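You operate a simulated robot arm through the tools that you are given. There is no shell and no other tool. Be economical: measure what you need, move in short steps, check, and stop when the job is done.

Carry out the task below with a simulated robot arm. There is one attempt and no reset: what you move stays moved.

## Task
Tip the lot T235 pouch off the tilting shelf into the GOOD pocket.
Fine: lay it on the shelf and slide that pocket under the lip before tipping; the shelf ends level; the other pouches stay.

Only the result counts: the job must be done as asked and must still hold three seconds after the hand-in. Knocking over, shifting, dropping, spilling or breaking anything else fails it.

## Robot
A 7-joint arm with a two-finger parallel gripper, fixed in place. Base frame: the origin is at the foot of the arm, x ahead of it, y to its left, z up; the work surface is at about z = 800. Lengths are in mm, angles in rad, forces in N, time in s.
With the tool pointing down near the work surface it reaches from about 240 to 680 mm from the base axis. Its first joint turns from -1.152 to 1.152 rad. Payload 2.4 kg.
The TCP is the grasp point between the finger pads, 30 mm short of the fingertips. In the tool frame z runs along the fingers and y along their closing line. The gripper opens to 94 mm. The fingers are 28 mm wide and 10 mm thick; the gripper's body (50 by 96 mm) begins 55 mm behind the TCP.
Orientation is told as [roll, pitch, yaw] about the base's x, y, z axes, in that order, counted from this pose: with the fingers straight down and closing along the base's y, the tool's x points along the base's -x, its y along +y and its z along -z.

## Interface
- The arm moves only by the tool servo_tool. Its argument "moves" is a list of rows, each an object (a shift or turn left out is 0, a gripper value left out holds the last) with "offset": the shift along the tool's x, y, z in mm, a list of three; "rot": the turn, a rotation vector about the tool's x, y, z in rad, a list of three; "fingers": the finger opening in mm, from 0 to 94. In form: [{"offset": [x, y, z], "rot": [wx, wy, wz], "fingers": fingers}, ...]. A call has 1 to 8 rows; each row shifts and turns the commanded pose from where the row before left it, along the tool's axes as they then stand. Rows are played at 5 a second. More than 50 mm and 0.15 rad between two rows, or a gripper value outside its range, and nothing of the call is played. Where a pose cannot be reached the arm comes as near as it can. A force on the tool above 60 N (or 10 N above the force at the start of the call, whichever is more), or a blocked arm, ends the call early, and 0.2 s more pass. The fingers move at their own pace (about 153 mm/s each) and stop on an object; they squeeze with about 44 N. The grip force told is the motor's: it shows also when the fingers shut on nothing. Time passes only in rows, and 0.2 s behind the last, so rows that do not move let the fingers close. The reply holds the time, the measured pose of the TCP, the force on the tool along the base axes, the opening and the grip force, in the units named above and with some noise, with the torque about the TCP (base axes, N m) and any sound that the robot's microphone picked up, and new pictures: "views" is both (left out), scene, wrist or none.
- Cameras (640 x 400 px; columns grow to the right, rows downward): "scene" is fixed at [10.1, 453.9, 1450.4]; the picture's right is [-0.95, -0.31, 0.00], its down [-0.16, 0.49, -0.86] and it looks along [0.26, -0.82, -0.51] (base axes); focal length 345 px, centre (320, 200). "wrist" rides on the gripper at [76, 14, -103] in the tool frame; the picture's right is [-0.18, 0.98, 0.00], its down [-0.75, -0.14, -0.64] and it looks along [-0.63, -0.12, 0.77] (tool axes); focal length 243 px, centre (320, 200).
- locate(camera, pixels): for up to 12 pixels [column, row] of the newest picture of that camera ("zoom" is the newest enlarged one), the place [x, y, z] in the base frame of the surface seen there, good to about 3 mm. No time passes.
- close_up(camera, box): a new picture of the part [left, top, right, bottom] of that camera's present view, enlarged. No time passes.
- close_job(): hands the job in; it is judged then, once.

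Keep the steps short. Do not move on a guess: measure, check each grasp and each placing, and mend mistakes. In all there are 80 turns and 200 pictures (those below and enlarged ones count). Leave the gripper open and the arm clear of the work at the hand-in unless told otherwise, and finish with a single line.

The tools are called after ">>>" by a JSON object that holds its "op" and its "data". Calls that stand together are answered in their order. servo_tool: Moves the arm, as the interface text tells. Its arguments: {"type":"object","properties":{"moves":{"type":"array","items":{"type":"object","properties":{"offset":{"type":"array","items":{"type":"number"}},"rot":{"type":"array","items":{"type":"number"}},"fingers":{"type":"number"}}}},"views":{"type":"string","enum":["both","scene","wrist","none"]}},"required":["moves"]} The other tools are called the same way: locate (camera, pixels) gives the place of the surface under pixels of a picture; close_up (camera, box) takes an enlarged picture of a part of a camera's view; close_job () hands the job in.

At the start:

```text
t: 0.0
eef_pos: [450.9, -35.8, 1134.9]
orientation: [0.0, 0.001, -0.001]
ft_force: [-0.2, -1.3, -0.2]
ft_torque: [0.0, 0.0, 0.01]
gripper_width: 94.1
grip_force: 0.0
```

scene: 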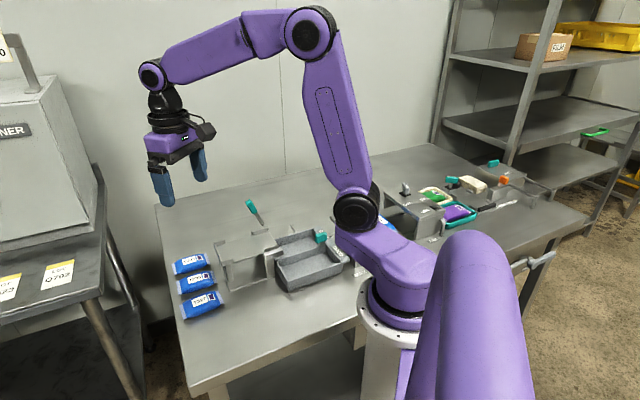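
wrist: 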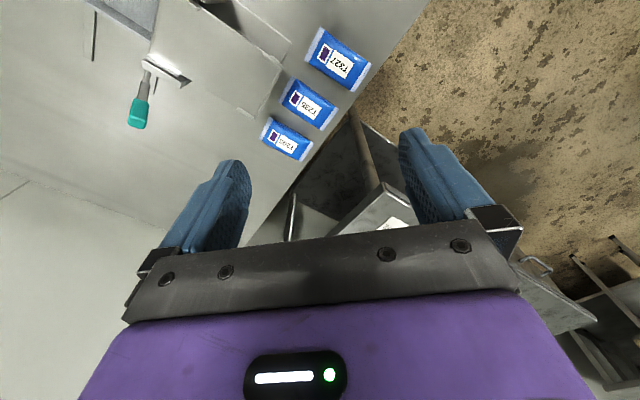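

I see three blue pouches at the left of the table, and a shelf with a teal handle. I'll enlarge to read labels and understand the mechanism.

>>> {"op": "close_up", "data": {"camera": "scene", "box": [160, 180, 380, 330]}}

>>> {"op": "close_up", "data": {"camera": "wrist", "box": [240, 10, 400, 170]}}

>>> {"op": "close_up", "data": {"camera": "scene", "box": [370, 140, 550, 260]}}

```text
2.67 times, centred on (270, 255) of scene
```

zoom: 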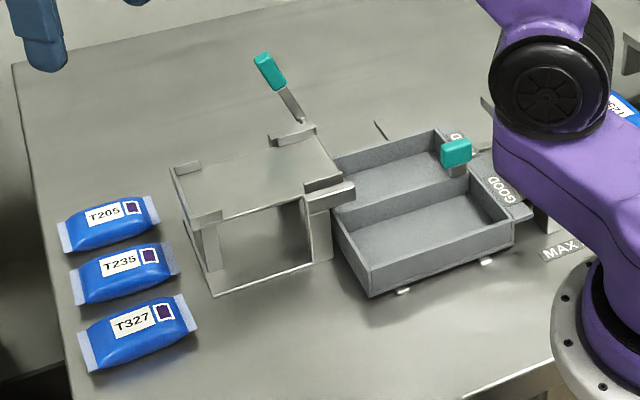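

```text
2.50 times, centred on (320, 90) of wrist
```

zoom: 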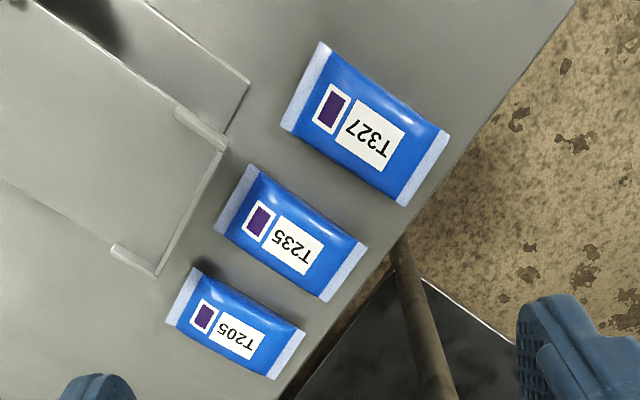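

```text
3.33 times, centred on (460, 200) of scene
```

zoom: 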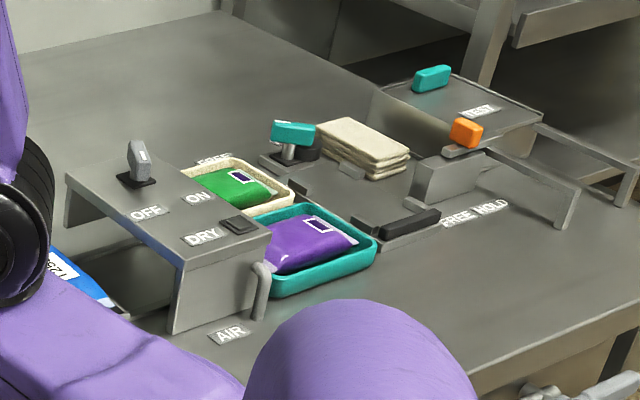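

T235 is the middle pouch. Next I'll measure the pouch, shelf and bin geometry.

>>> {"op": "close_up", "data": {"camera": "scene", "box": [240, 190, 380, 290]}}

>>> {"op": "locate", "data": {"camera": "scene", "pixels": [[196, 281], [202, 303], [192, 263], [250, 203], [262, 222], [222, 247], [229, 290], [231, 266], [282, 254], [290, 253], [272, 232], [252, 245]]}}

>>> {"op": "locate", "data": {"camera": "scene", "pixels": [[320, 237], [287, 291], [276, 265], [342, 262], [318, 235], [310, 265], [290, 250], [336, 248], [325, 225], [348, 265], [308, 288], [300, 246]]}}

```text
4.00 times, centred on (310, 240) of scene
```

zoom: 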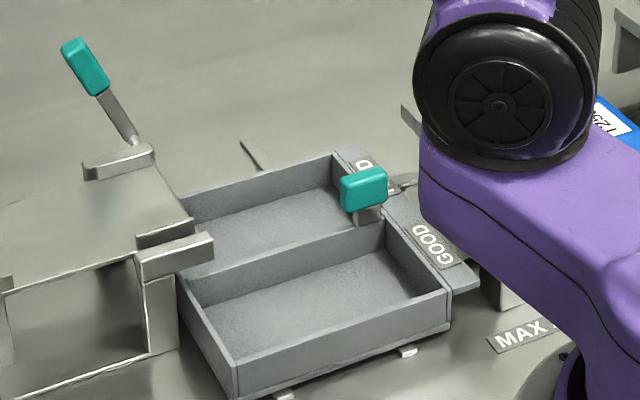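

```text
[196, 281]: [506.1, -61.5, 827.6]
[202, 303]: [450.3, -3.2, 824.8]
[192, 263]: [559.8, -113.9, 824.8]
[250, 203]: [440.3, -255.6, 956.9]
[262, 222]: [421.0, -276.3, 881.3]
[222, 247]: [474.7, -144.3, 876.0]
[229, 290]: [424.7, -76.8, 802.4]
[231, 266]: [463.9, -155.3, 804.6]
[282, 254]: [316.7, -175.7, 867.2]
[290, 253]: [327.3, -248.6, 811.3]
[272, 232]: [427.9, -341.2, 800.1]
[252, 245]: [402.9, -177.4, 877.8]
```

```text
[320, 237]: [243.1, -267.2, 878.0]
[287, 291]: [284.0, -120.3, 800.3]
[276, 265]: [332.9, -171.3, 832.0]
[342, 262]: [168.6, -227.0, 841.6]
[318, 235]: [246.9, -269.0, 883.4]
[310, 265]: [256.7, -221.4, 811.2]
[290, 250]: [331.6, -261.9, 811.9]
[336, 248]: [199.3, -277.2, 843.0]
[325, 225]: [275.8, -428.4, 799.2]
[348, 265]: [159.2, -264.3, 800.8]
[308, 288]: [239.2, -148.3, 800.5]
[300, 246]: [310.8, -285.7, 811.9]
```

Measuring the enlarged picture in detail: shelf corners, lever, tray edges, rails.

>>> {"op": "locate", "data": {"camera": "zoom", "pixels": [[80, 60], [105, 95], [132, 140], [120, 160], [160, 170], [190, 222], [165, 230], [175, 255], [205, 242], [60, 210], [10, 285], [130, 258]]}}

>>> {"op": "locate", "data": {"camera": "zoom", "pixels": [[180, 278], [234, 362], [447, 293], [385, 222], [335, 156], [183, 197], [362, 180], [365, 214], [250, 150], [405, 352], [280, 397], [465, 285]]}}

>>> {"op": "locate", "data": {"camera": "zoom", "pixels": [[520, 335], [415, 120], [405, 180], [345, 155], [500, 295], [240, 240], [300, 310], [430, 240], [160, 310], [90, 310], [280, 262], [300, 175]]}}

```text
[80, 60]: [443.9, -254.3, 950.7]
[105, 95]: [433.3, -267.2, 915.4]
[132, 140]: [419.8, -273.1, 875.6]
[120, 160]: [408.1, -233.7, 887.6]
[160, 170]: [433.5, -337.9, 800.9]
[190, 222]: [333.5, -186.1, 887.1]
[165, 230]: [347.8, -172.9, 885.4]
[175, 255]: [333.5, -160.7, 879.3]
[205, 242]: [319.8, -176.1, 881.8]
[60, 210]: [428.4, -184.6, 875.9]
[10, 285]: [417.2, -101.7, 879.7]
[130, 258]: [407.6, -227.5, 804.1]
```

```text
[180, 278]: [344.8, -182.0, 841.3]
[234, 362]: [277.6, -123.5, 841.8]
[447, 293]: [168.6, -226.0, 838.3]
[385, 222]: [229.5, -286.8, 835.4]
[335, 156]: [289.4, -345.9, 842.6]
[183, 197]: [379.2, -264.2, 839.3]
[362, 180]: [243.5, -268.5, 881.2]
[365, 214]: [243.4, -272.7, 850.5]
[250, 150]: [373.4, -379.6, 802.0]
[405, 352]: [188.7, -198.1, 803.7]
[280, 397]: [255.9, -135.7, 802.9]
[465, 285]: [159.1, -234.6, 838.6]
```

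```text
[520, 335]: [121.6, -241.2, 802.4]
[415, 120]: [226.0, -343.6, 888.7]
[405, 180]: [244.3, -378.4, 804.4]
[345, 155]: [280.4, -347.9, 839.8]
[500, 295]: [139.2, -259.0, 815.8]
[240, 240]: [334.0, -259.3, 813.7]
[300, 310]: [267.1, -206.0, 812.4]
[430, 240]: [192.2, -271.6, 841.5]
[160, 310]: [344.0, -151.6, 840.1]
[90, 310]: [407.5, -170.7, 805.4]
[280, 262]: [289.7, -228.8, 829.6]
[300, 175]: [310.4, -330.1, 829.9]
```

The pouches and tray are rotated by about 45°. I use a=(1,1)/√2 (across tray and shelf) and b=(1,-1)/√2 (tray slide direction). The shelf lies at b≈365–455. The GOOD pocket is at b≈280–364, so the tray must slide about 85 mm along +b. First I'll turn the tool 45° high up, for a view aligned with the pouches.

>>> {"op": "servo_tool", "data": {"moves": [{"rot": [0, 0, -0.131]}, {"rot": [0, 0, -0.131]}, {"rot": [0, 0, -0.131]}, {"rot": [0, 0, -0.131]}, {"rot": [0, 0, -0.131]}, {"rot": [0, 0, -0.13]}, {"offset": [0, -28, 0]}, {"offset": [-20, -29, 0]}]}}

```text
t: 1.8
eef_pos: [504.6, -64.2, 1135.9]
orientation: [-0.001, 0.0, 0.786]
ft_force: [-0.5, -0.3, 0.7]
ft_torque: [-0.02, 0.01, 0.01]
gripper_width: 94.2
grip_force: 0.1
```

scene: 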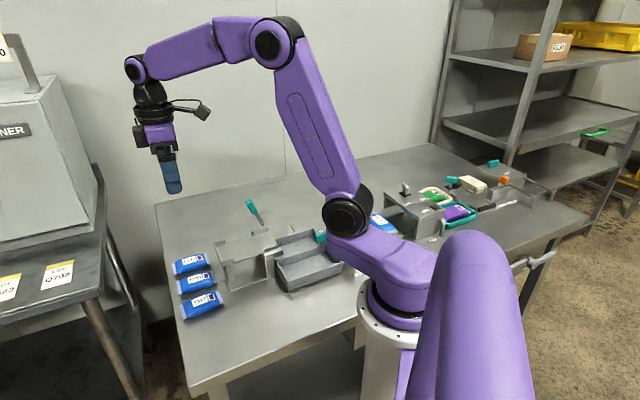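
wrist: 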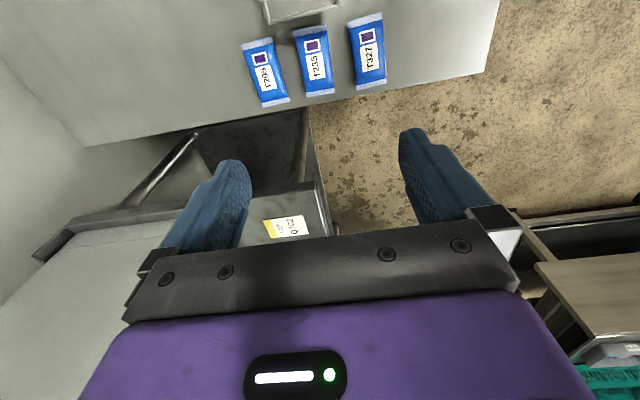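

The pouches line up with the tool. I'll zoom in and measure T235's corners and its neighbours.

>>> {"op": "close_up", "data": {"camera": "wrist", "box": [220, 0, 420, 125]}}

```text
3.20 times, centred on (320, 62) of wrist
```

zoom: 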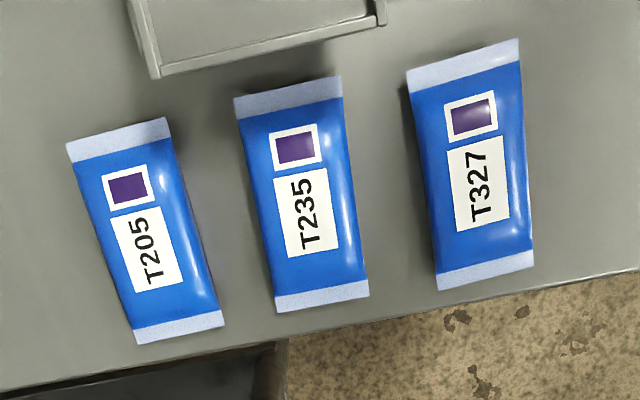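

>>> {"op": "locate", "data": {"camera": "zoom", "pixels": [[237, 108], [340, 86], [279, 308], [366, 292], [302, 200], [256, 200], [352, 200], [195, 230], [432, 200], [308, 290], [290, 105], [170, 130]]}}

>>> {"op": "close_up", "data": {"camera": "scene", "box": [200, 180, 400, 305]}}

```text
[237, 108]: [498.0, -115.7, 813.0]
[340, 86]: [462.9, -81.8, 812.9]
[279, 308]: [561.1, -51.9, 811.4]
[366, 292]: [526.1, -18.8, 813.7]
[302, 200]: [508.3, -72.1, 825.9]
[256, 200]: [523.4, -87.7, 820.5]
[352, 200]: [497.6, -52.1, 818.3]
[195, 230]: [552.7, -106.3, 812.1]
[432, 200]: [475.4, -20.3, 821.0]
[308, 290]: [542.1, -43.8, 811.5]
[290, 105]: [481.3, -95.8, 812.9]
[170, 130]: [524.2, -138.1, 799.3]
```

```text
3.20 times, centred on (300, 242) of scene
```

zoom: 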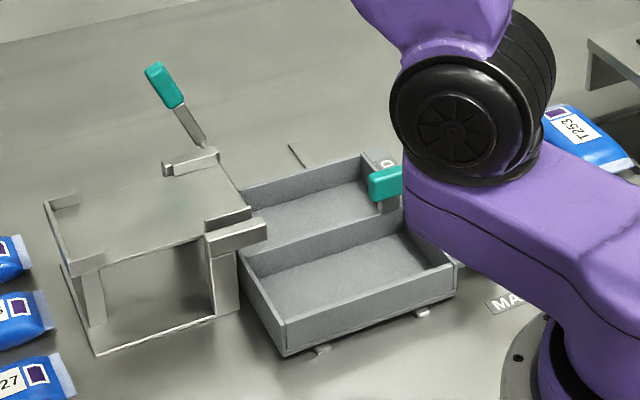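

T235: centre about (512,-67), 49 mm wide, 90 mm long, top z≈828, aligned with the tool. The gaps to its neighbours are about 32 mm. I'll centre above it, set the fingers to 66 mm, descend to z≈880 and check.

>>> {"op": "servo_tool", "data": {"moves": [{"offset": [-3, -7, 20], "fingers": 66}, {"offset": [0, 0, 45]}, {"offset": [0, 0, 45]}, {"offset": [0, 0, 45]}, {"offset": [0, 0, 45]}, {"offset": [0, 0, 45]}, {"offset": [0, 0, 10]}]}}

```text
t: 3.4
eef_pos: [510.6, -67.4, 880.1]
orientation: [-0.001, 0.001, 0.785]
ft_force: [-0.7, -0.2, 0.1]
ft_torque: [0.03, 0.01, 0.02]
gripper_width: 66.0
grip_force: 0.0
```

scene: 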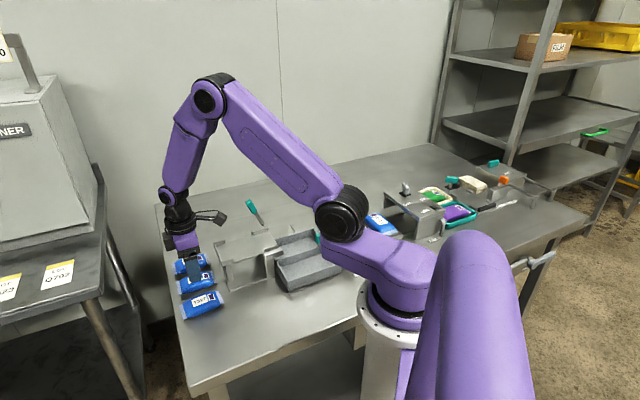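
wrist: 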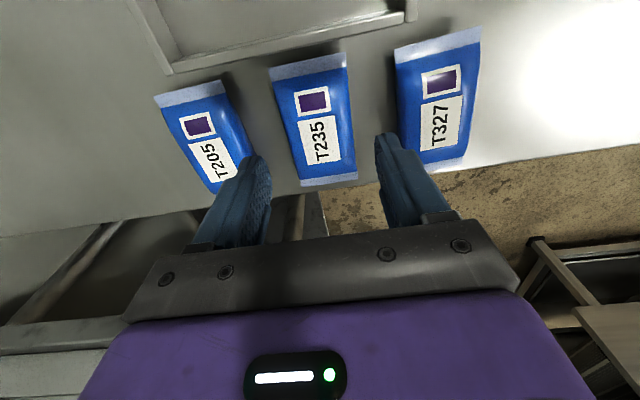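

The tips at z≈850 straddle T235. I'll go down to TCP z≈838, with the tips about 8 mm above the table.

>>> {"op": "servo_tool", "data": {"moves": [{"offset": [0, -1, 15]}, {"offset": [0, 0, 15]}, {"offset": [0, 0, 12]}]}}

>>> {"op": "close_up", "data": {"camera": "wrist", "box": [140, 20, 500, 245]}}

```text
t: 4.2
eef_pos: [513.0, -68.6, 838.3]
orientation: [0.001, 0.002, 0.786]
ft_force: [0.4, -0.9, -1.0]
ft_torque: [0.01, -0.01, -0.03]
gripper_width: 65.9
grip_force: 0.1
```

scene: 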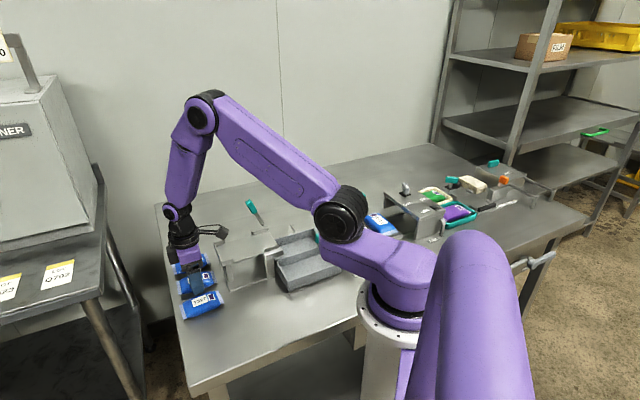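
wrist: 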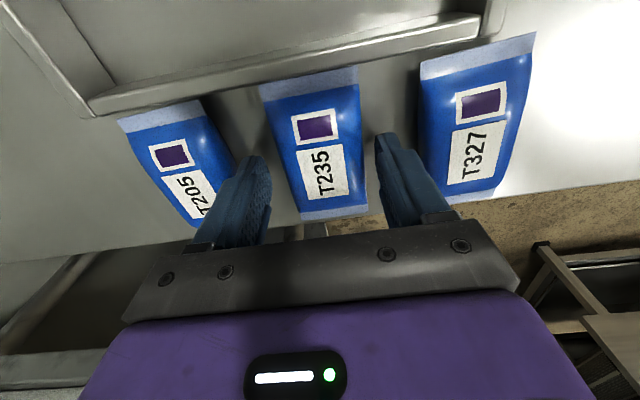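

```text
1.78 times, centred on (320, 132) of wrist
```

zoom: 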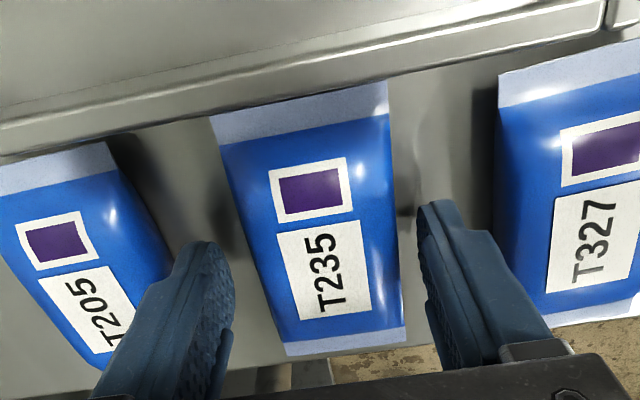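

The pouch is cleanly between the fingers and the neighbours are clear. I'll go 4 mm lower and close.

>>> {"op": "servo_tool", "data": {"moves": [{"offset": [0, 0, 4]}, {"fingers": 20}, {"fingers": 20}, {"fingers": 20}], "views": "wrist"}}

```text
t: 5.2
eef_pos: [514.1, -67.3, 834.7]
orientation: [0.001, 0.0, 0.787]
ft_force: [-1.5, 0.8, 6.8]
ft_torque: [0.07, 0.12, 0.0]
gripper_width: 48.8
grip_force: 44.0
```

wrist: 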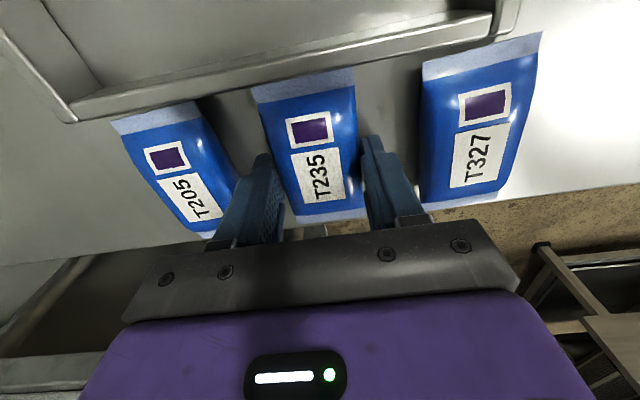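

The fingers stopped at 48.8 mm with 44 N, so it is gripped. I'll lift straight up about 120 mm.

>>> {"op": "servo_tool", "data": {"moves": [{"offset": [0, 0, -10]}, {"offset": [0, 0, -25]}, {"offset": [0, 0, -40]}, {"offset": [0, 0, -45]}]}}

>>> {"op": "close_up", "data": {"camera": "wrist", "box": [0, 0, 480, 300]}}

>>> {"op": "close_up", "data": {"camera": "scene", "box": [140, 190, 300, 340]}}

```text
t: 6.2
eef_pos: [513.3, -65.1, 954.7]
orientation: [0.001, 0.002, 0.784]
ft_force: [0.5, 0.7, 0.1]
ft_torque: [0.01, 0.03, 0.0]
gripper_width: 49.0
grip_force: 44.2
```

scene: 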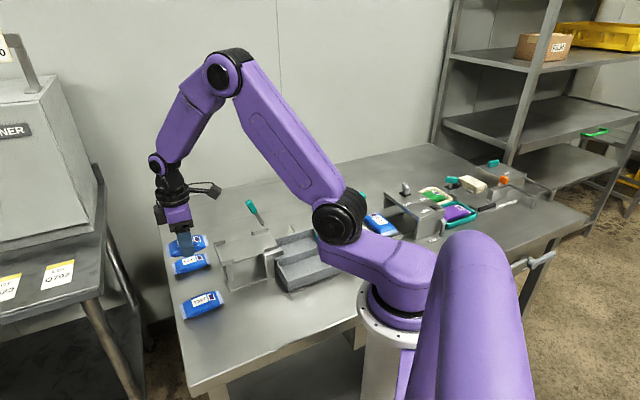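
wrist: 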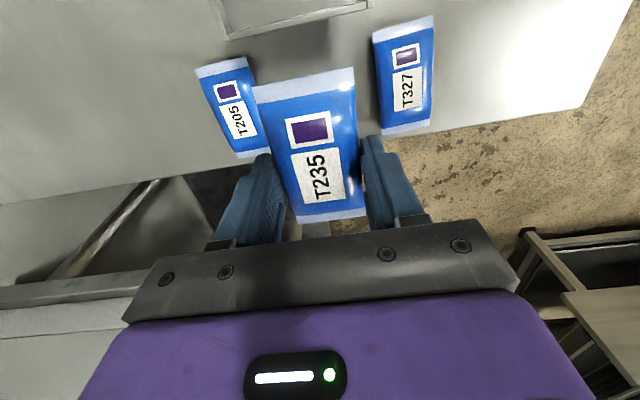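

```text
1.33 times, centred on (240, 150) of wrist
```

zoom: 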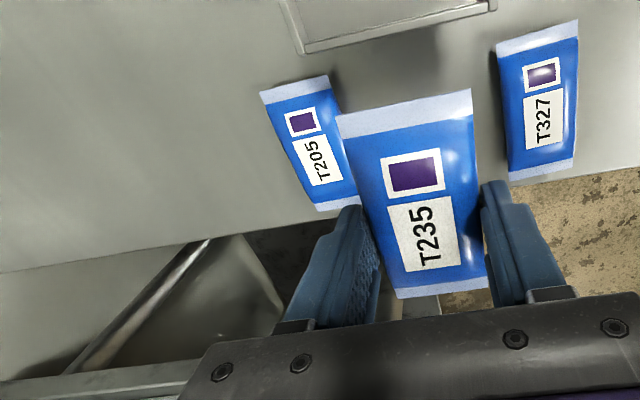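

```text
2.67 times, centred on (220, 265) of scene
```

zoom: 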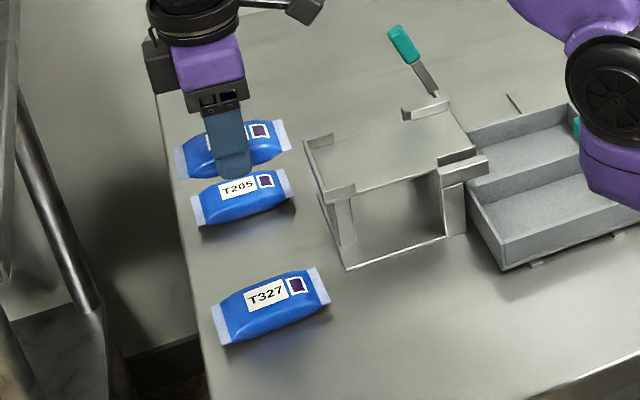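

The pouch is held level. Next I'll measure the shelf plate edges and walls in this zoom.

>>> {"op": "locate", "data": {"camera": "zoom", "pixels": [[308, 142], [330, 136], [326, 190], [355, 186], [372, 184], [436, 168], [440, 162], [474, 150], [450, 105], [406, 114], [464, 130], [395, 150]]}}

>>> {"op": "locate", "data": {"camera": "zoom", "pixels": [[404, 108], [434, 98], [330, 200], [445, 175], [480, 165], [348, 268], [465, 232], [308, 160], [400, 120], [450, 125], [455, 150], [425, 130]]}}

```text
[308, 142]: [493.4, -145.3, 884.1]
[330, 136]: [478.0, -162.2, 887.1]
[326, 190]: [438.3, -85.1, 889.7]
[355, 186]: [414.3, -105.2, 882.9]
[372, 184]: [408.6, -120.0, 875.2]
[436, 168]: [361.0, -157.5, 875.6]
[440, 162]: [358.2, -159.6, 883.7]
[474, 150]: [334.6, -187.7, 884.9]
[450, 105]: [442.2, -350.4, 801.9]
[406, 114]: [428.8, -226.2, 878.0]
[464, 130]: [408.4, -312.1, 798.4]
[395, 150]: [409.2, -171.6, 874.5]
```

```text
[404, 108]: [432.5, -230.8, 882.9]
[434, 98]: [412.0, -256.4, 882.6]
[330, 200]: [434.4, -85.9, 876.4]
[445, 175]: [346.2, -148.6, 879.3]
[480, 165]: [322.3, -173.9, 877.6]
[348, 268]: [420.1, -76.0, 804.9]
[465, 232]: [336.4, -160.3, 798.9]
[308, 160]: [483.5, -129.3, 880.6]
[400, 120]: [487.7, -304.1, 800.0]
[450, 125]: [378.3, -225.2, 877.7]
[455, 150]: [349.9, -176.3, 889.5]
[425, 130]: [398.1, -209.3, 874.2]
```

In a,b coordinates, the shelf plate spans a≈104–248, b≈367–460, z≈876, with 10 mm corner walls. I'll move the pouch 139 mm along -a (tool +x) to a≈178 and check before lowering.

>>> {"op": "servo_tool", "data": {"moves": [{"offset": [25, 0, 0]}, {"offset": [40, 0, 0]}, {"offset": [40, 0, 0]}, {"offset": [34, -1, 0]}]}}

>>> {"op": "close_up", "data": {"camera": "scene", "box": [170, 150, 370, 310]}}

```text
t: 7.2
eef_pos: [415.1, -163.4, 954.4]
orientation: [0.0, -0.001, 0.786]
ft_force: [-0.1, 0.3, -1.4]
ft_torque: [0.02, 0.0, 0.02]
gripper_width: 48.6
grip_force: 43.8
```

scene: 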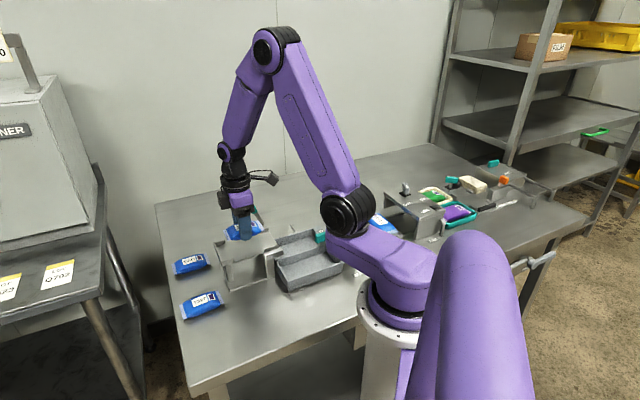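
wrist: 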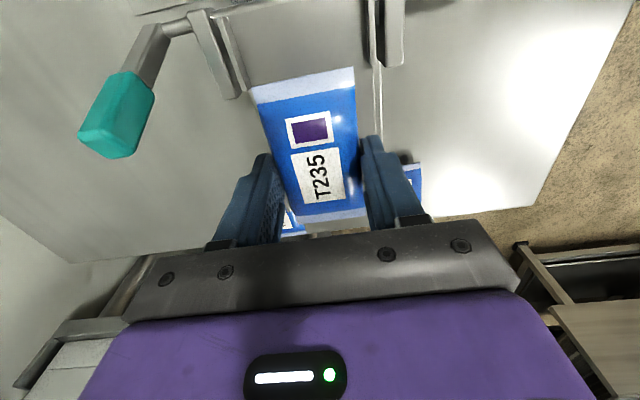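

```text
2.50 times, centred on (270, 230) of scene
```

zoom: 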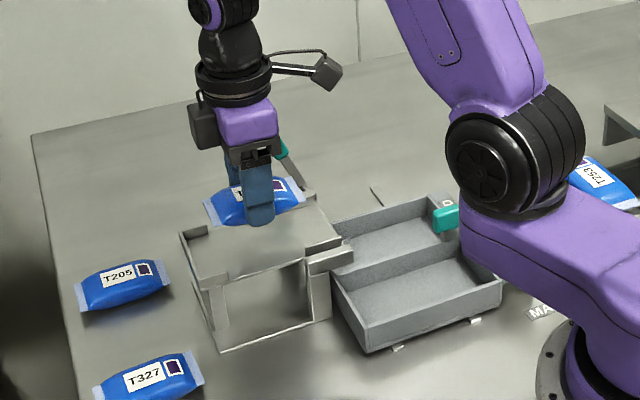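

The wrist view shows both lip walls; I'll measure their inner faces to centre the pouch.

>>> {"op": "locate", "data": {"camera": "wrist", "pixels": [[236, 85], [215, 25], [243, 92], [374, 30], [372, 64], [368, 15], [395, 55], [310, 40], [110, 120], [140, 55], [180, 28], [380, 110]]}}

>>> {"op": "close_up", "data": {"camera": "wrist", "box": [80, 0, 432, 220]}}

```text
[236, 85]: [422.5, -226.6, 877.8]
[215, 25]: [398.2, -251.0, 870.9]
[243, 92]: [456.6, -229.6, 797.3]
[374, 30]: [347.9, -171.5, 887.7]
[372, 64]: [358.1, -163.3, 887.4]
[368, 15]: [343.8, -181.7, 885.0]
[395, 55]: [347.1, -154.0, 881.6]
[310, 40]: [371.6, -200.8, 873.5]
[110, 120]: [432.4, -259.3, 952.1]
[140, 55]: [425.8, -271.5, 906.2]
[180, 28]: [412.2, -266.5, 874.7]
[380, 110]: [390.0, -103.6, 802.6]
```

```text
1.82 times, centred on (256, 110) of wrist
```

zoom: 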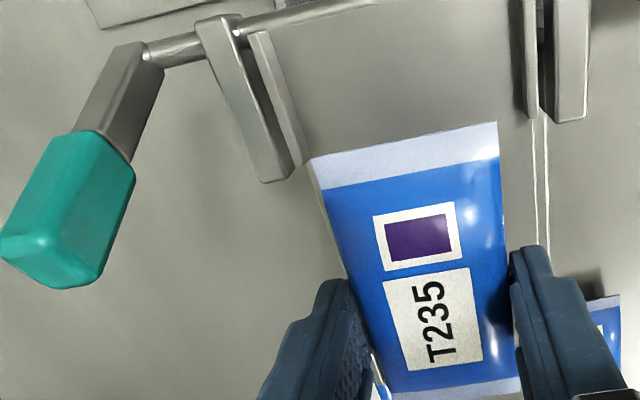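

>>> {"op": "locate", "data": {"camera": "zoom", "pixels": [[250, 120], [225, 50], [275, 90], [285, 130], [310, 120], [296, 165], [270, 175], [530, 60], [527, 110], [568, 80], [520, 60], [420, 90]]}}

```text
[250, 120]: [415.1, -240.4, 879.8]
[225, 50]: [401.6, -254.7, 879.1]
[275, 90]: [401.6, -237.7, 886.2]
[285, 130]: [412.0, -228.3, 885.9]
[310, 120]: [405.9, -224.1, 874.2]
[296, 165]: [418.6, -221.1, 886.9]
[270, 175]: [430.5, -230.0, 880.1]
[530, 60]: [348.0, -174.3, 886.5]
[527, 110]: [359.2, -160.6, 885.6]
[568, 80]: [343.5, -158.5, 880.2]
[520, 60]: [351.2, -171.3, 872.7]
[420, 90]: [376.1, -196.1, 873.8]
```

The walls' inner faces are at b≈371 and 450, centre 410.5; the TCP is at b≈409. Good. I'll lower 40 mm and then gently find contact.

>>> {"op": "servo_tool", "data": {"moves": [{"offset": [0, -1, 20]}, {"offset": [0, 0, 15]}, {"offset": [0, 0, 5]}, {"offset": [0, 0, 2]}]}}

>>> {"op": "close_up", "data": {"camera": "scene", "box": [200, 190, 300, 310]}}

```text
t: 8.2
eef_pos: [414.9, -164.3, 911.6]
orientation: [-0.001, 0.0, 0.786]
ft_force: [-0.6, -0.2, -0.8]
ft_torque: [-0.03, -0.01, 0.02]
gripper_width: 48.8
grip_force: 44.2
```

scene: 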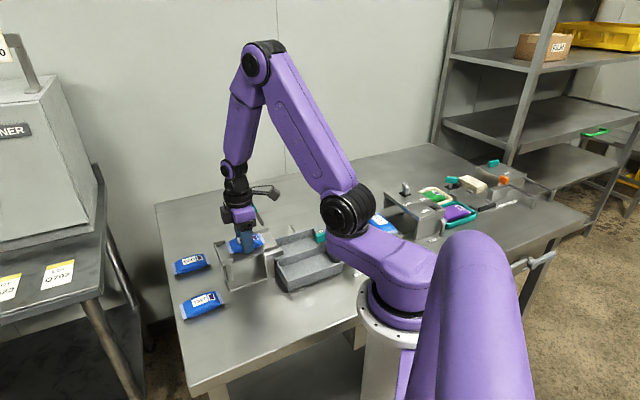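
wrist: 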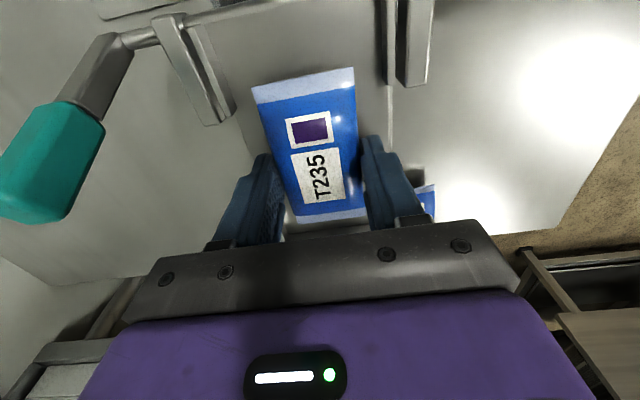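

```text
3.33 times, centred on (250, 250) of scene
```

zoom: 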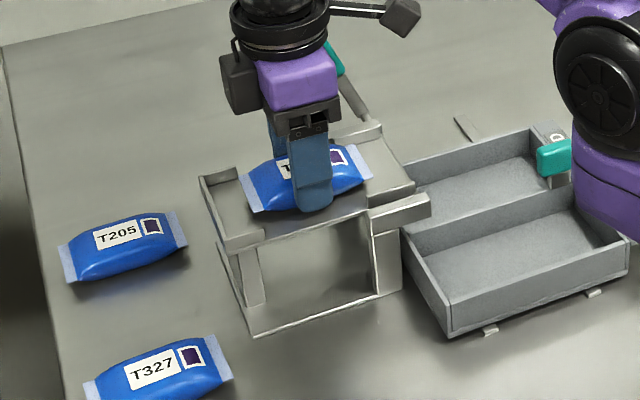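

No contact yet; the pouch is about 2 mm above the plate. I'll lower 2 mm more and open to 62 mm.

>>> {"op": "servo_tool", "data": {"moves": [{"offset": [0, 0, 1]}, {"offset": [0, 0, 1]}, {"fingers": 56}, {"fingers": 62}, {}], "views": "wrist"}}

```text
t: 9.4
eef_pos: [415.5, -165.5, 909.0]
orientation: [0.001, 0.0, 0.784]
ft_force: [0.7, -0.1, -0.1]
ft_torque: [0.0, -0.01, 0.0]
gripper_width: 61.9
grip_force: 0.0
```

wrist: 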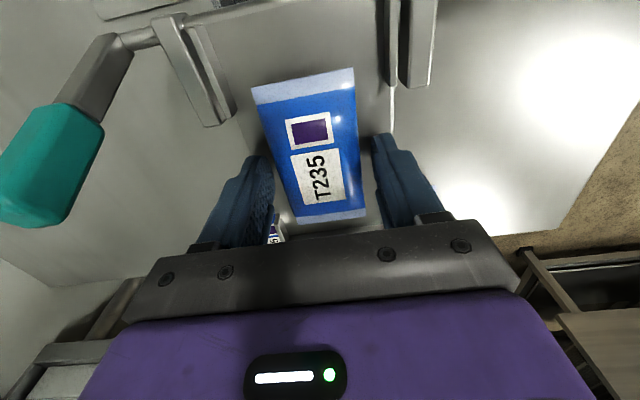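

Released, and the pouch is resting on the shelf. I'll raise 130 mm and move toward the tray's teal knob (about (243,-268)), staying high.

>>> {"op": "servo_tool", "data": {"moves": [{"offset": [0, 0, -30]}, {"offset": [0, 0, -50]}, {"offset": [0, 0, -50]}, {"offset": [45, 10, 0]}, {"offset": [48, 10, 0]}, {"offset": [48, 10, 0]}, {"offset": [48, 10, 0]}, {"offset": [6, 8, 0]}]}}

>>> {"op": "close_up", "data": {"camera": "scene", "box": [200, 180, 400, 305]}}

```text
t: 11.2
eef_pos: [243.7, -271.6, 1040.3]
orientation: [0.001, -0.001, 0.784]
ft_force: [-0.9, 0.0, 0.1]
ft_torque: [0.01, -0.02, 0.0]
gripper_width: 62.1
grip_force: 0.0
```

scene: 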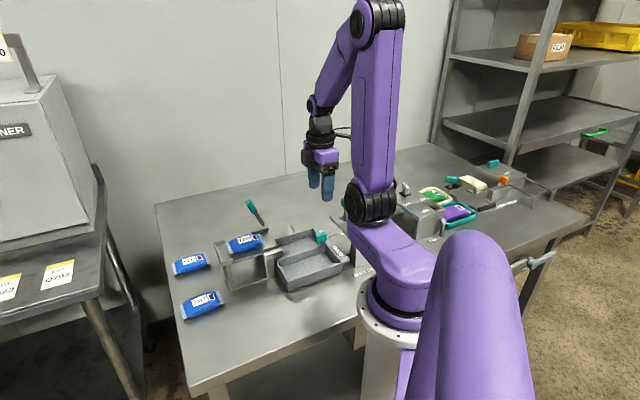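
wrist: 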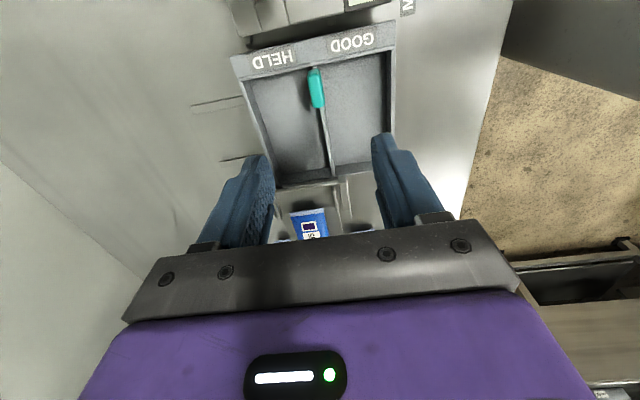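

```text
3.20 times, centred on (300, 242) of scene
```

zoom: 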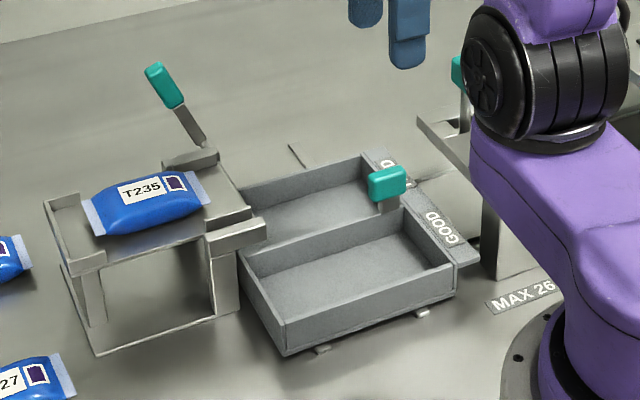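

HELD/GOOD labels are confirmed and HELD is now under the shelf. Before descending, I'll measure the knob, the rails and the neighbouring object on the -a side.

>>> {"op": "locate", "data": {"camera": "zoom", "pixels": [[372, 175], [403, 175], [380, 195], [390, 205], [425, 120], [458, 70], [460, 150], [484, 220], [445, 138], [495, 275], [292, 148], [410, 185]]}}

>>> {"op": "close_up", "data": {"camera": "wrist", "box": [180, 0, 430, 156]}}

```text
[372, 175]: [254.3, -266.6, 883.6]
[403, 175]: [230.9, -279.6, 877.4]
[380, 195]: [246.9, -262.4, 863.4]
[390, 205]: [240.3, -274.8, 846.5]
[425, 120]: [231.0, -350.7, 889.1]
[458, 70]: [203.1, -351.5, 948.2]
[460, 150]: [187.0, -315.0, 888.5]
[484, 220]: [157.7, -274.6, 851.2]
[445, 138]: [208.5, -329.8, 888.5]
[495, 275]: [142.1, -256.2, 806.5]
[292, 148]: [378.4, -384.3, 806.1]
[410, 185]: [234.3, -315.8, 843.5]
```

```text
2.56 times, centred on (305, 78) of wrist
```

zoom: 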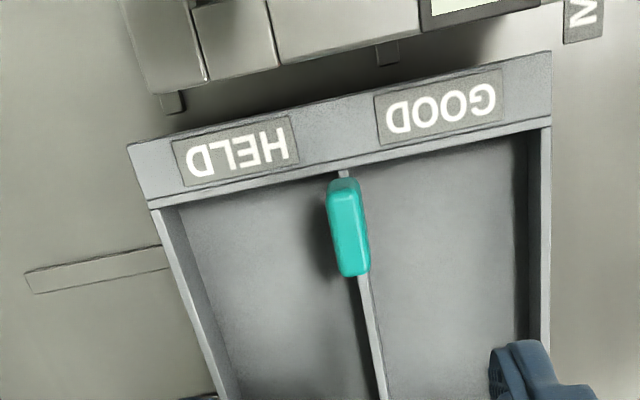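

The neighbouring table edge sits at a≈-85 and carries an object up to z≈950. The wrist camera would hang over it. So I'll turn the tool 90° here, high up, so the camera points to -b and the fingers close along a on the ends of the knob.

>>> {"op": "servo_tool", "data": {"moves": [{"rot": [0, 0, 0.143]}, {"rot": [0, 0, 0.143]}, {"rot": [0, 0, 0.143]}, {"rot": [0, 0, 0.143]}, {"rot": [0, 0, 0.143]}, {"rot": [0, 0, 0.143]}], "views": "none"}}

>>> {"op": "servo_tool", "data": {"moves": [{"rot": [0, 0, 0.143]}, {"rot": [0, 0, 0.143]}, {"rot": [0, 0, 0.143]}, {"rot": [0, 0, 0.143]}, {"rot": [0, 0, 0.141]}, {"fingers": 66}]}}

```text
t: 12.6
eef_pos: [244.0, -270.7, 1039.2]
orientation: [0.0, 0.0, -0.075]
ft_force: [0.2, -0.9, -0.1]
ft_torque: [-0.02, 0.01, 0.01]
gripper_width: 62.1
grip_force: 0.2
```

```text
t: 14.0
eef_pos: [244.5, -270.3, 1039.4]
orientation: [0.0, 0.001, -0.786]
ft_force: [-0.3, -0.3, 0.0]
ft_torque: [0.0, 0.02, -0.05]
gripper_width: 65.8
grip_force: 0.0
```

scene: 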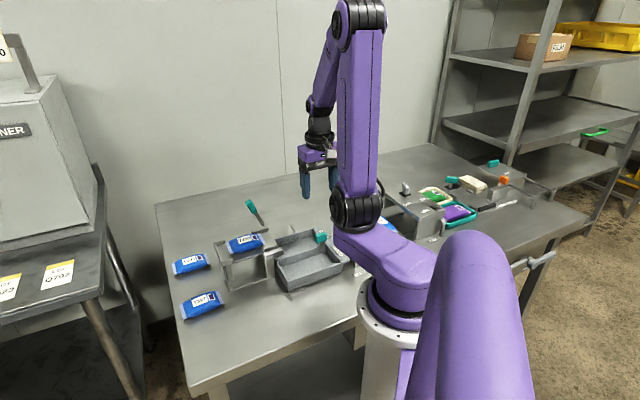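
wrist: 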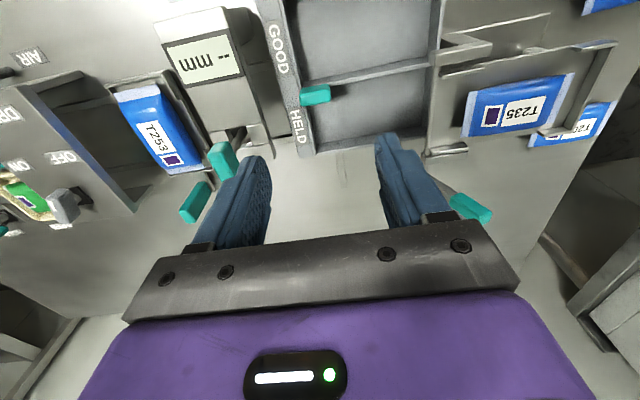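

This gives a good view of a thickness gauge with teal knobs next to the tray. I'll measure their heights and the tray knob's exact extents.

>>> {"op": "close_up", "data": {"camera": "wrist", "box": [160, 0, 480, 200]}}

>>> {"op": "locate", "data": {"camera": "wrist", "pixels": [[222, 150], [215, 160], [195, 195], [245, 145], [270, 150], [303, 96], [315, 88], [329, 94], [315, 102], [275, 110], [220, 20], [232, 172]]}}

```text
2.00 times, centred on (320, 100) of wrist
```

zoom: 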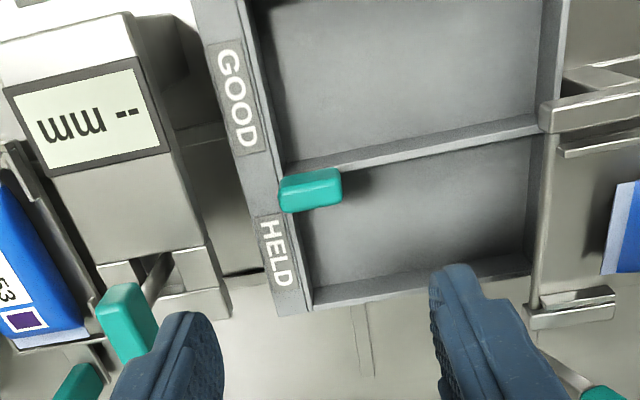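

```text
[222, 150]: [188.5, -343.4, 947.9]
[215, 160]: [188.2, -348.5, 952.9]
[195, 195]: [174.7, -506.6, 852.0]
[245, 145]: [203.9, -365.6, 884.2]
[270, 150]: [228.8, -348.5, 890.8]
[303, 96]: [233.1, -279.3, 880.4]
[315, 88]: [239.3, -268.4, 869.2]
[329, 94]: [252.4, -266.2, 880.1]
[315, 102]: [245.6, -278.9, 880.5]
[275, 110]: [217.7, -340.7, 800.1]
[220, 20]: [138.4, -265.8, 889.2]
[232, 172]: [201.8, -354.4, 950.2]
```

Knob centre is about (242.5,-272), top z≈884. The gauge is at a<-85, so it stays clear of the gripper (a≥-69). I'll descend to z≈925 and check.

>>> {"op": "servo_tool", "data": {"moves": [{"offset": [0, -3, 30]}, {"offset": [0, 0, 40]}, {"offset": [0, 0, 40]}, {"offset": [0, 0, 5]}]}}

>>> {"op": "close_up", "data": {"camera": "scene", "box": [250, 170, 410, 290]}}

```text
t: 15.0
eef_pos: [242.0, -271.4, 924.7]
orientation: [-0.001, 0.0, -0.786]
ft_force: [0.8, -0.7, 0.2]
ft_torque: [-0.01, 0.01, 0.01]
gripper_width: 66.1
grip_force: 0.0
```

scene: 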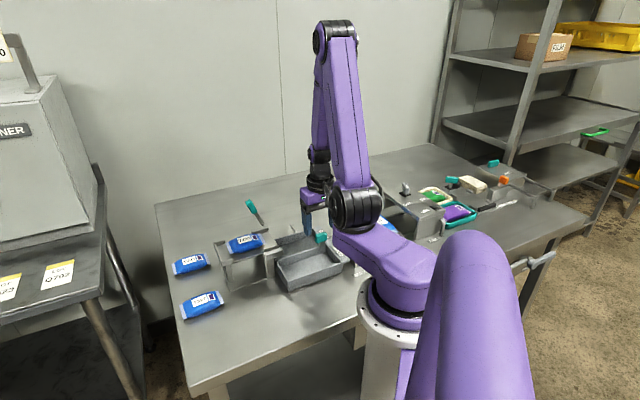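
wrist: 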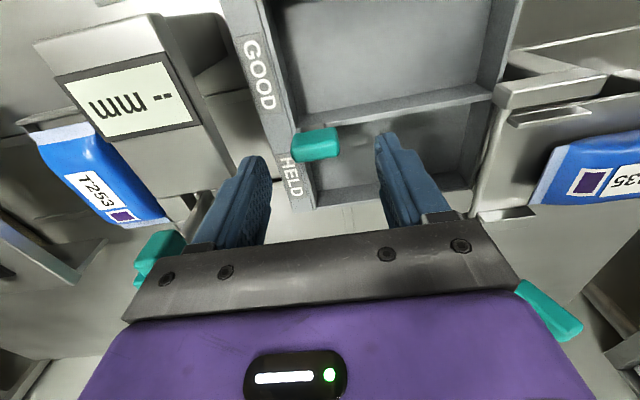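

```text
3.33 times, centred on (330, 230) of scene
```

zoom: 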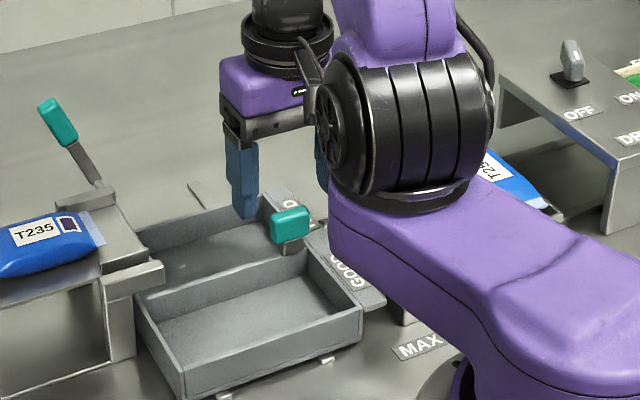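

The fingers straddle the knob along a and the gauge is clear. I'll lower 31 mm and close gently on the knob.

>>> {"op": "servo_tool", "data": {"moves": [{"offset": [0, 0, 16]}, {"offset": [0, 0, 15]}, {"fingers": 45}, {"fingers": 25}, {"fingers": 25}]}}

```text
t: 16.2
eef_pos: [241.7, -273.4, 893.9]
orientation: [-0.001, -0.002, -0.786]
ft_force: [-16.6, -15.5, -8.2]
ft_torque: [-0.28, 0.18, -0.11]
gripper_width: 37.9
grip_force: 10.9
```

scene: 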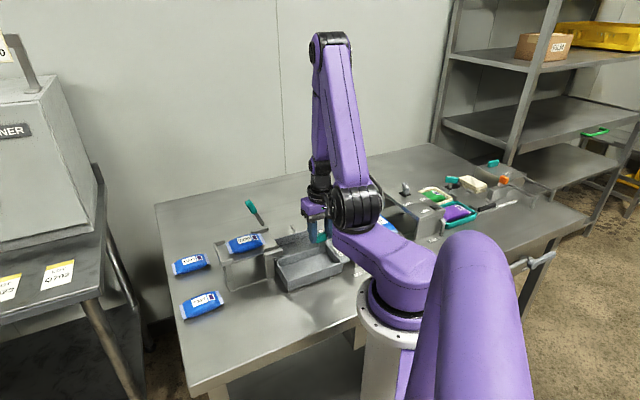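
wrist: 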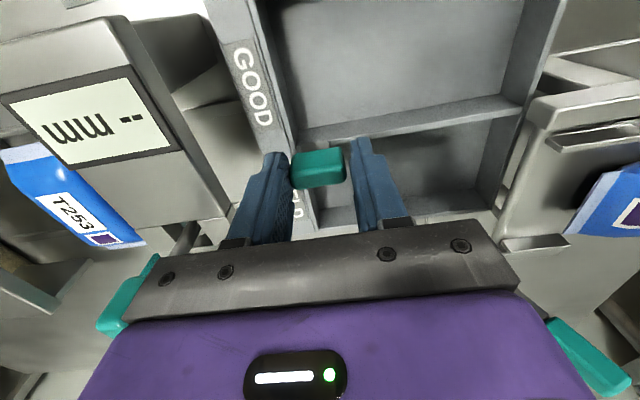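

The -a finger touches first: a 22 N side load towards -a at 37.9 mm opening. The knob is slightly more to -a, so I'll shift the tool 3 mm that way and let the fingers settle.

>>> {"op": "servo_tool", "data": {"moves": [{"offset": [0, -2, 0], "fingers": 36}, {"offset": [0, -1, 0], "fingers": 25}, {}], "views": "wrist"}}

```text
t: 17.0
eef_pos: [240.1, -274.4, 894.9]
orientation: [0.001, -0.002, -0.786]
ft_force: [-8.5, -7.7, 17.8]
ft_torque: [-0.38, -0.16, -0.31]
gripper_width: 33.6
grip_force: 45.0
```

wrist: 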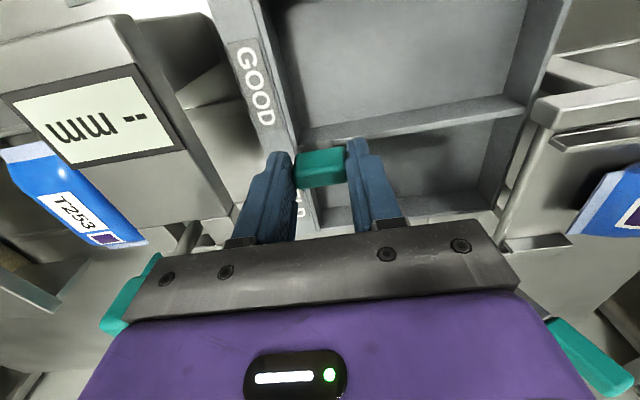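

The knob is held at 33.6 mm with 45 N. I'll slide along +b (tool -x) in small steps, watching the force.

>>> {"op": "servo_tool", "data": {"moves": [{"offset": [-4, -1, 0]}, {"offset": [-8, 0, 0]}, {"offset": [-8, 0, 0]}]}}

```text
t: 17.8
eef_pos: [252.8, -288.4, 892.7]
orientation: [0.0, 0.002, -0.783]
ft_force: [7.3, 10.1, 13.1]
ft_torque: [-0.7, -1.11, -0.18]
gripper_width: 33.9
grip_force: 45.5
```

scene: 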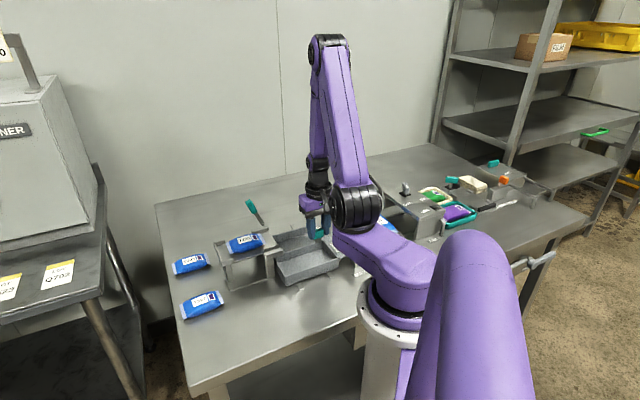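
wrist: 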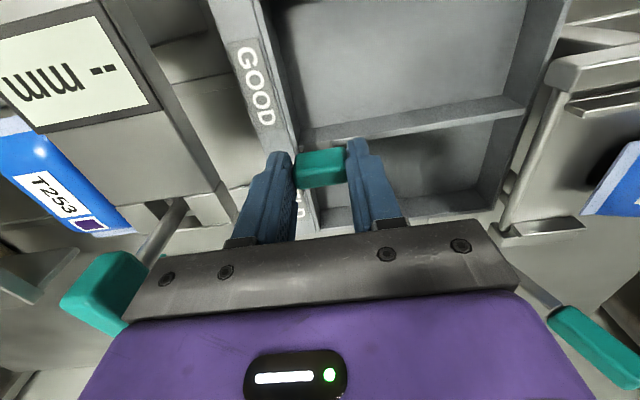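

The tray follows: 19 mm moved with low forces. I'll continue in 9 mm steps.

>>> {"op": "servo_tool", "data": {"moves": [{"offset": [-9, 1, 0]}, {"offset": [-9, 0, 0]}, {"offset": [-9, 0, 0]}, {"offset": [-9, 0, 0]}, {"offset": [-9, 0, 0]}]}}

```text
t: 19.0
eef_pos: [286.6, -319.5, 892.7]
orientation: [0.0, -0.004, -0.788]
ft_force: [-3.7, -2.0, 32.4]
ft_torque: [-0.07, -0.02, -0.04]
gripper_width: 34.0
grip_force: 45.2
```

scene: 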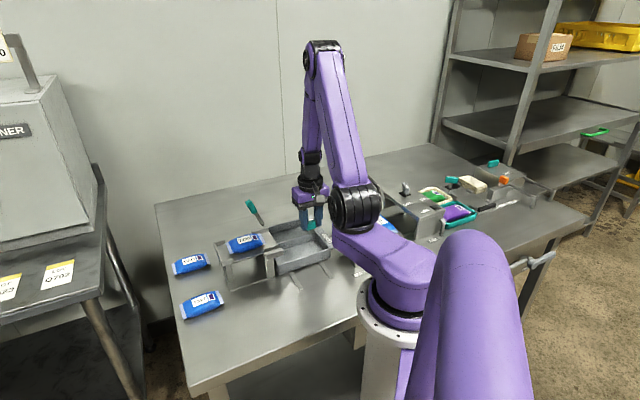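
wrist: 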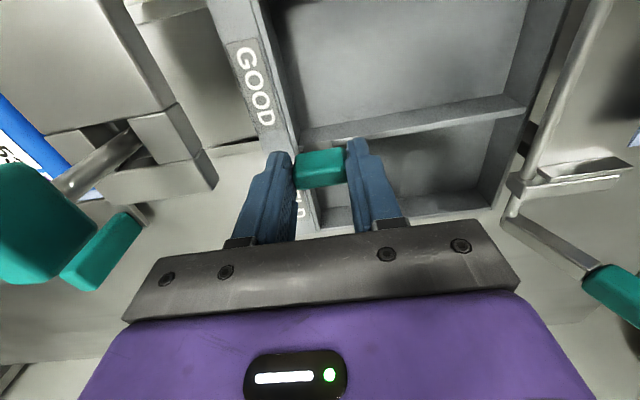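

Now at b≈428.6, about 22 mm to go. The tool presses down with 32 N, so I'll ease up 1.5 mm and continue in 6 mm steps, watching for an end stop.

>>> {"op": "servo_tool", "data": {"moves": [{"offset": [-4, 0, -1.5]}, {"offset": [-6, 0, 0]}, {"offset": [-5, 0, 0]}]}}

>>> {"op": "close_up", "data": {"camera": "scene", "box": [200, 180, 360, 300]}}

```text
t: 19.8
eef_pos: [295.9, -329.8, 892.1]
orientation: [0.0, 0.004, -0.784]
ft_force: [-3.3, -2.7, -10.5]
ft_torque: [-0.96, -0.8, -0.12]
gripper_width: 33.9
grip_force: 44.7
```

scene: 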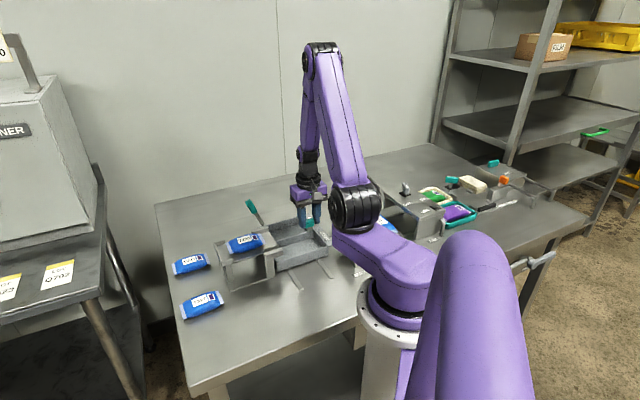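
wrist: 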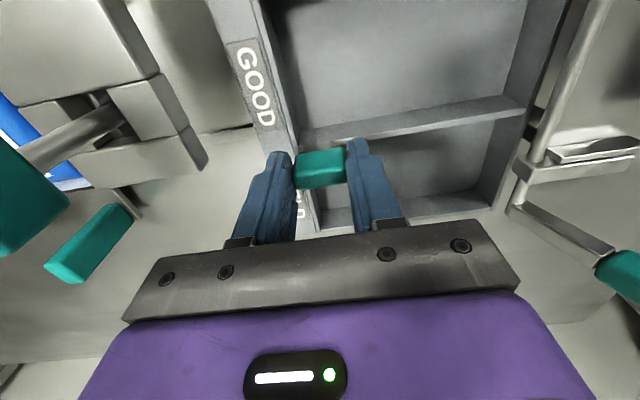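

```text
3.33 times, centred on (280, 240) of scene
```

zoom: 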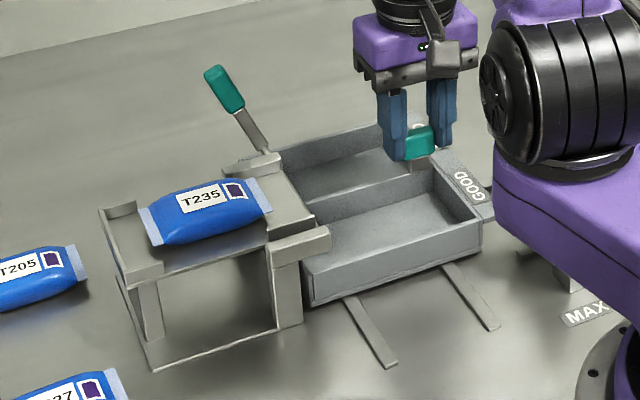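

I'll measure the GOOD pocket's current walls against the shelf (b 371–450).

>>> {"op": "locate", "data": {"camera": "zoom", "pixels": [[310, 272], [480, 223], [400, 246], [430, 170], [370, 190], [320, 212], [340, 198], [385, 125], [300, 155], [350, 300], [445, 268], [380, 225]]}}

>>> {"op": "locate", "data": {"camera": "wrist", "pixels": [[320, 130], [420, 118], [515, 101], [460, 118], [330, 215], [480, 200], [545, 5]]}}

```text
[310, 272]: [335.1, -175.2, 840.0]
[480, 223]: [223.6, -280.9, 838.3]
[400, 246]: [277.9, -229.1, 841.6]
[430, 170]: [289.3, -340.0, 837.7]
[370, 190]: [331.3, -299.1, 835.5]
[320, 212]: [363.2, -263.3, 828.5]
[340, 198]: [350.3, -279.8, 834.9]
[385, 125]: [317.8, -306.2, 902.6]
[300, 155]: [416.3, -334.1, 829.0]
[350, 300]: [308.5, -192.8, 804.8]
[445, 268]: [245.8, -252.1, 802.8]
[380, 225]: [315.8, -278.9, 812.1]
```

```text
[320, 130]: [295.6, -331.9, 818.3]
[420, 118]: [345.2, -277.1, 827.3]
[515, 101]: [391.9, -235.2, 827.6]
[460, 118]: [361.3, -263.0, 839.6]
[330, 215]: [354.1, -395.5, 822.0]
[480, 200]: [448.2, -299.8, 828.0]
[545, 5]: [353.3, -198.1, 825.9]
```

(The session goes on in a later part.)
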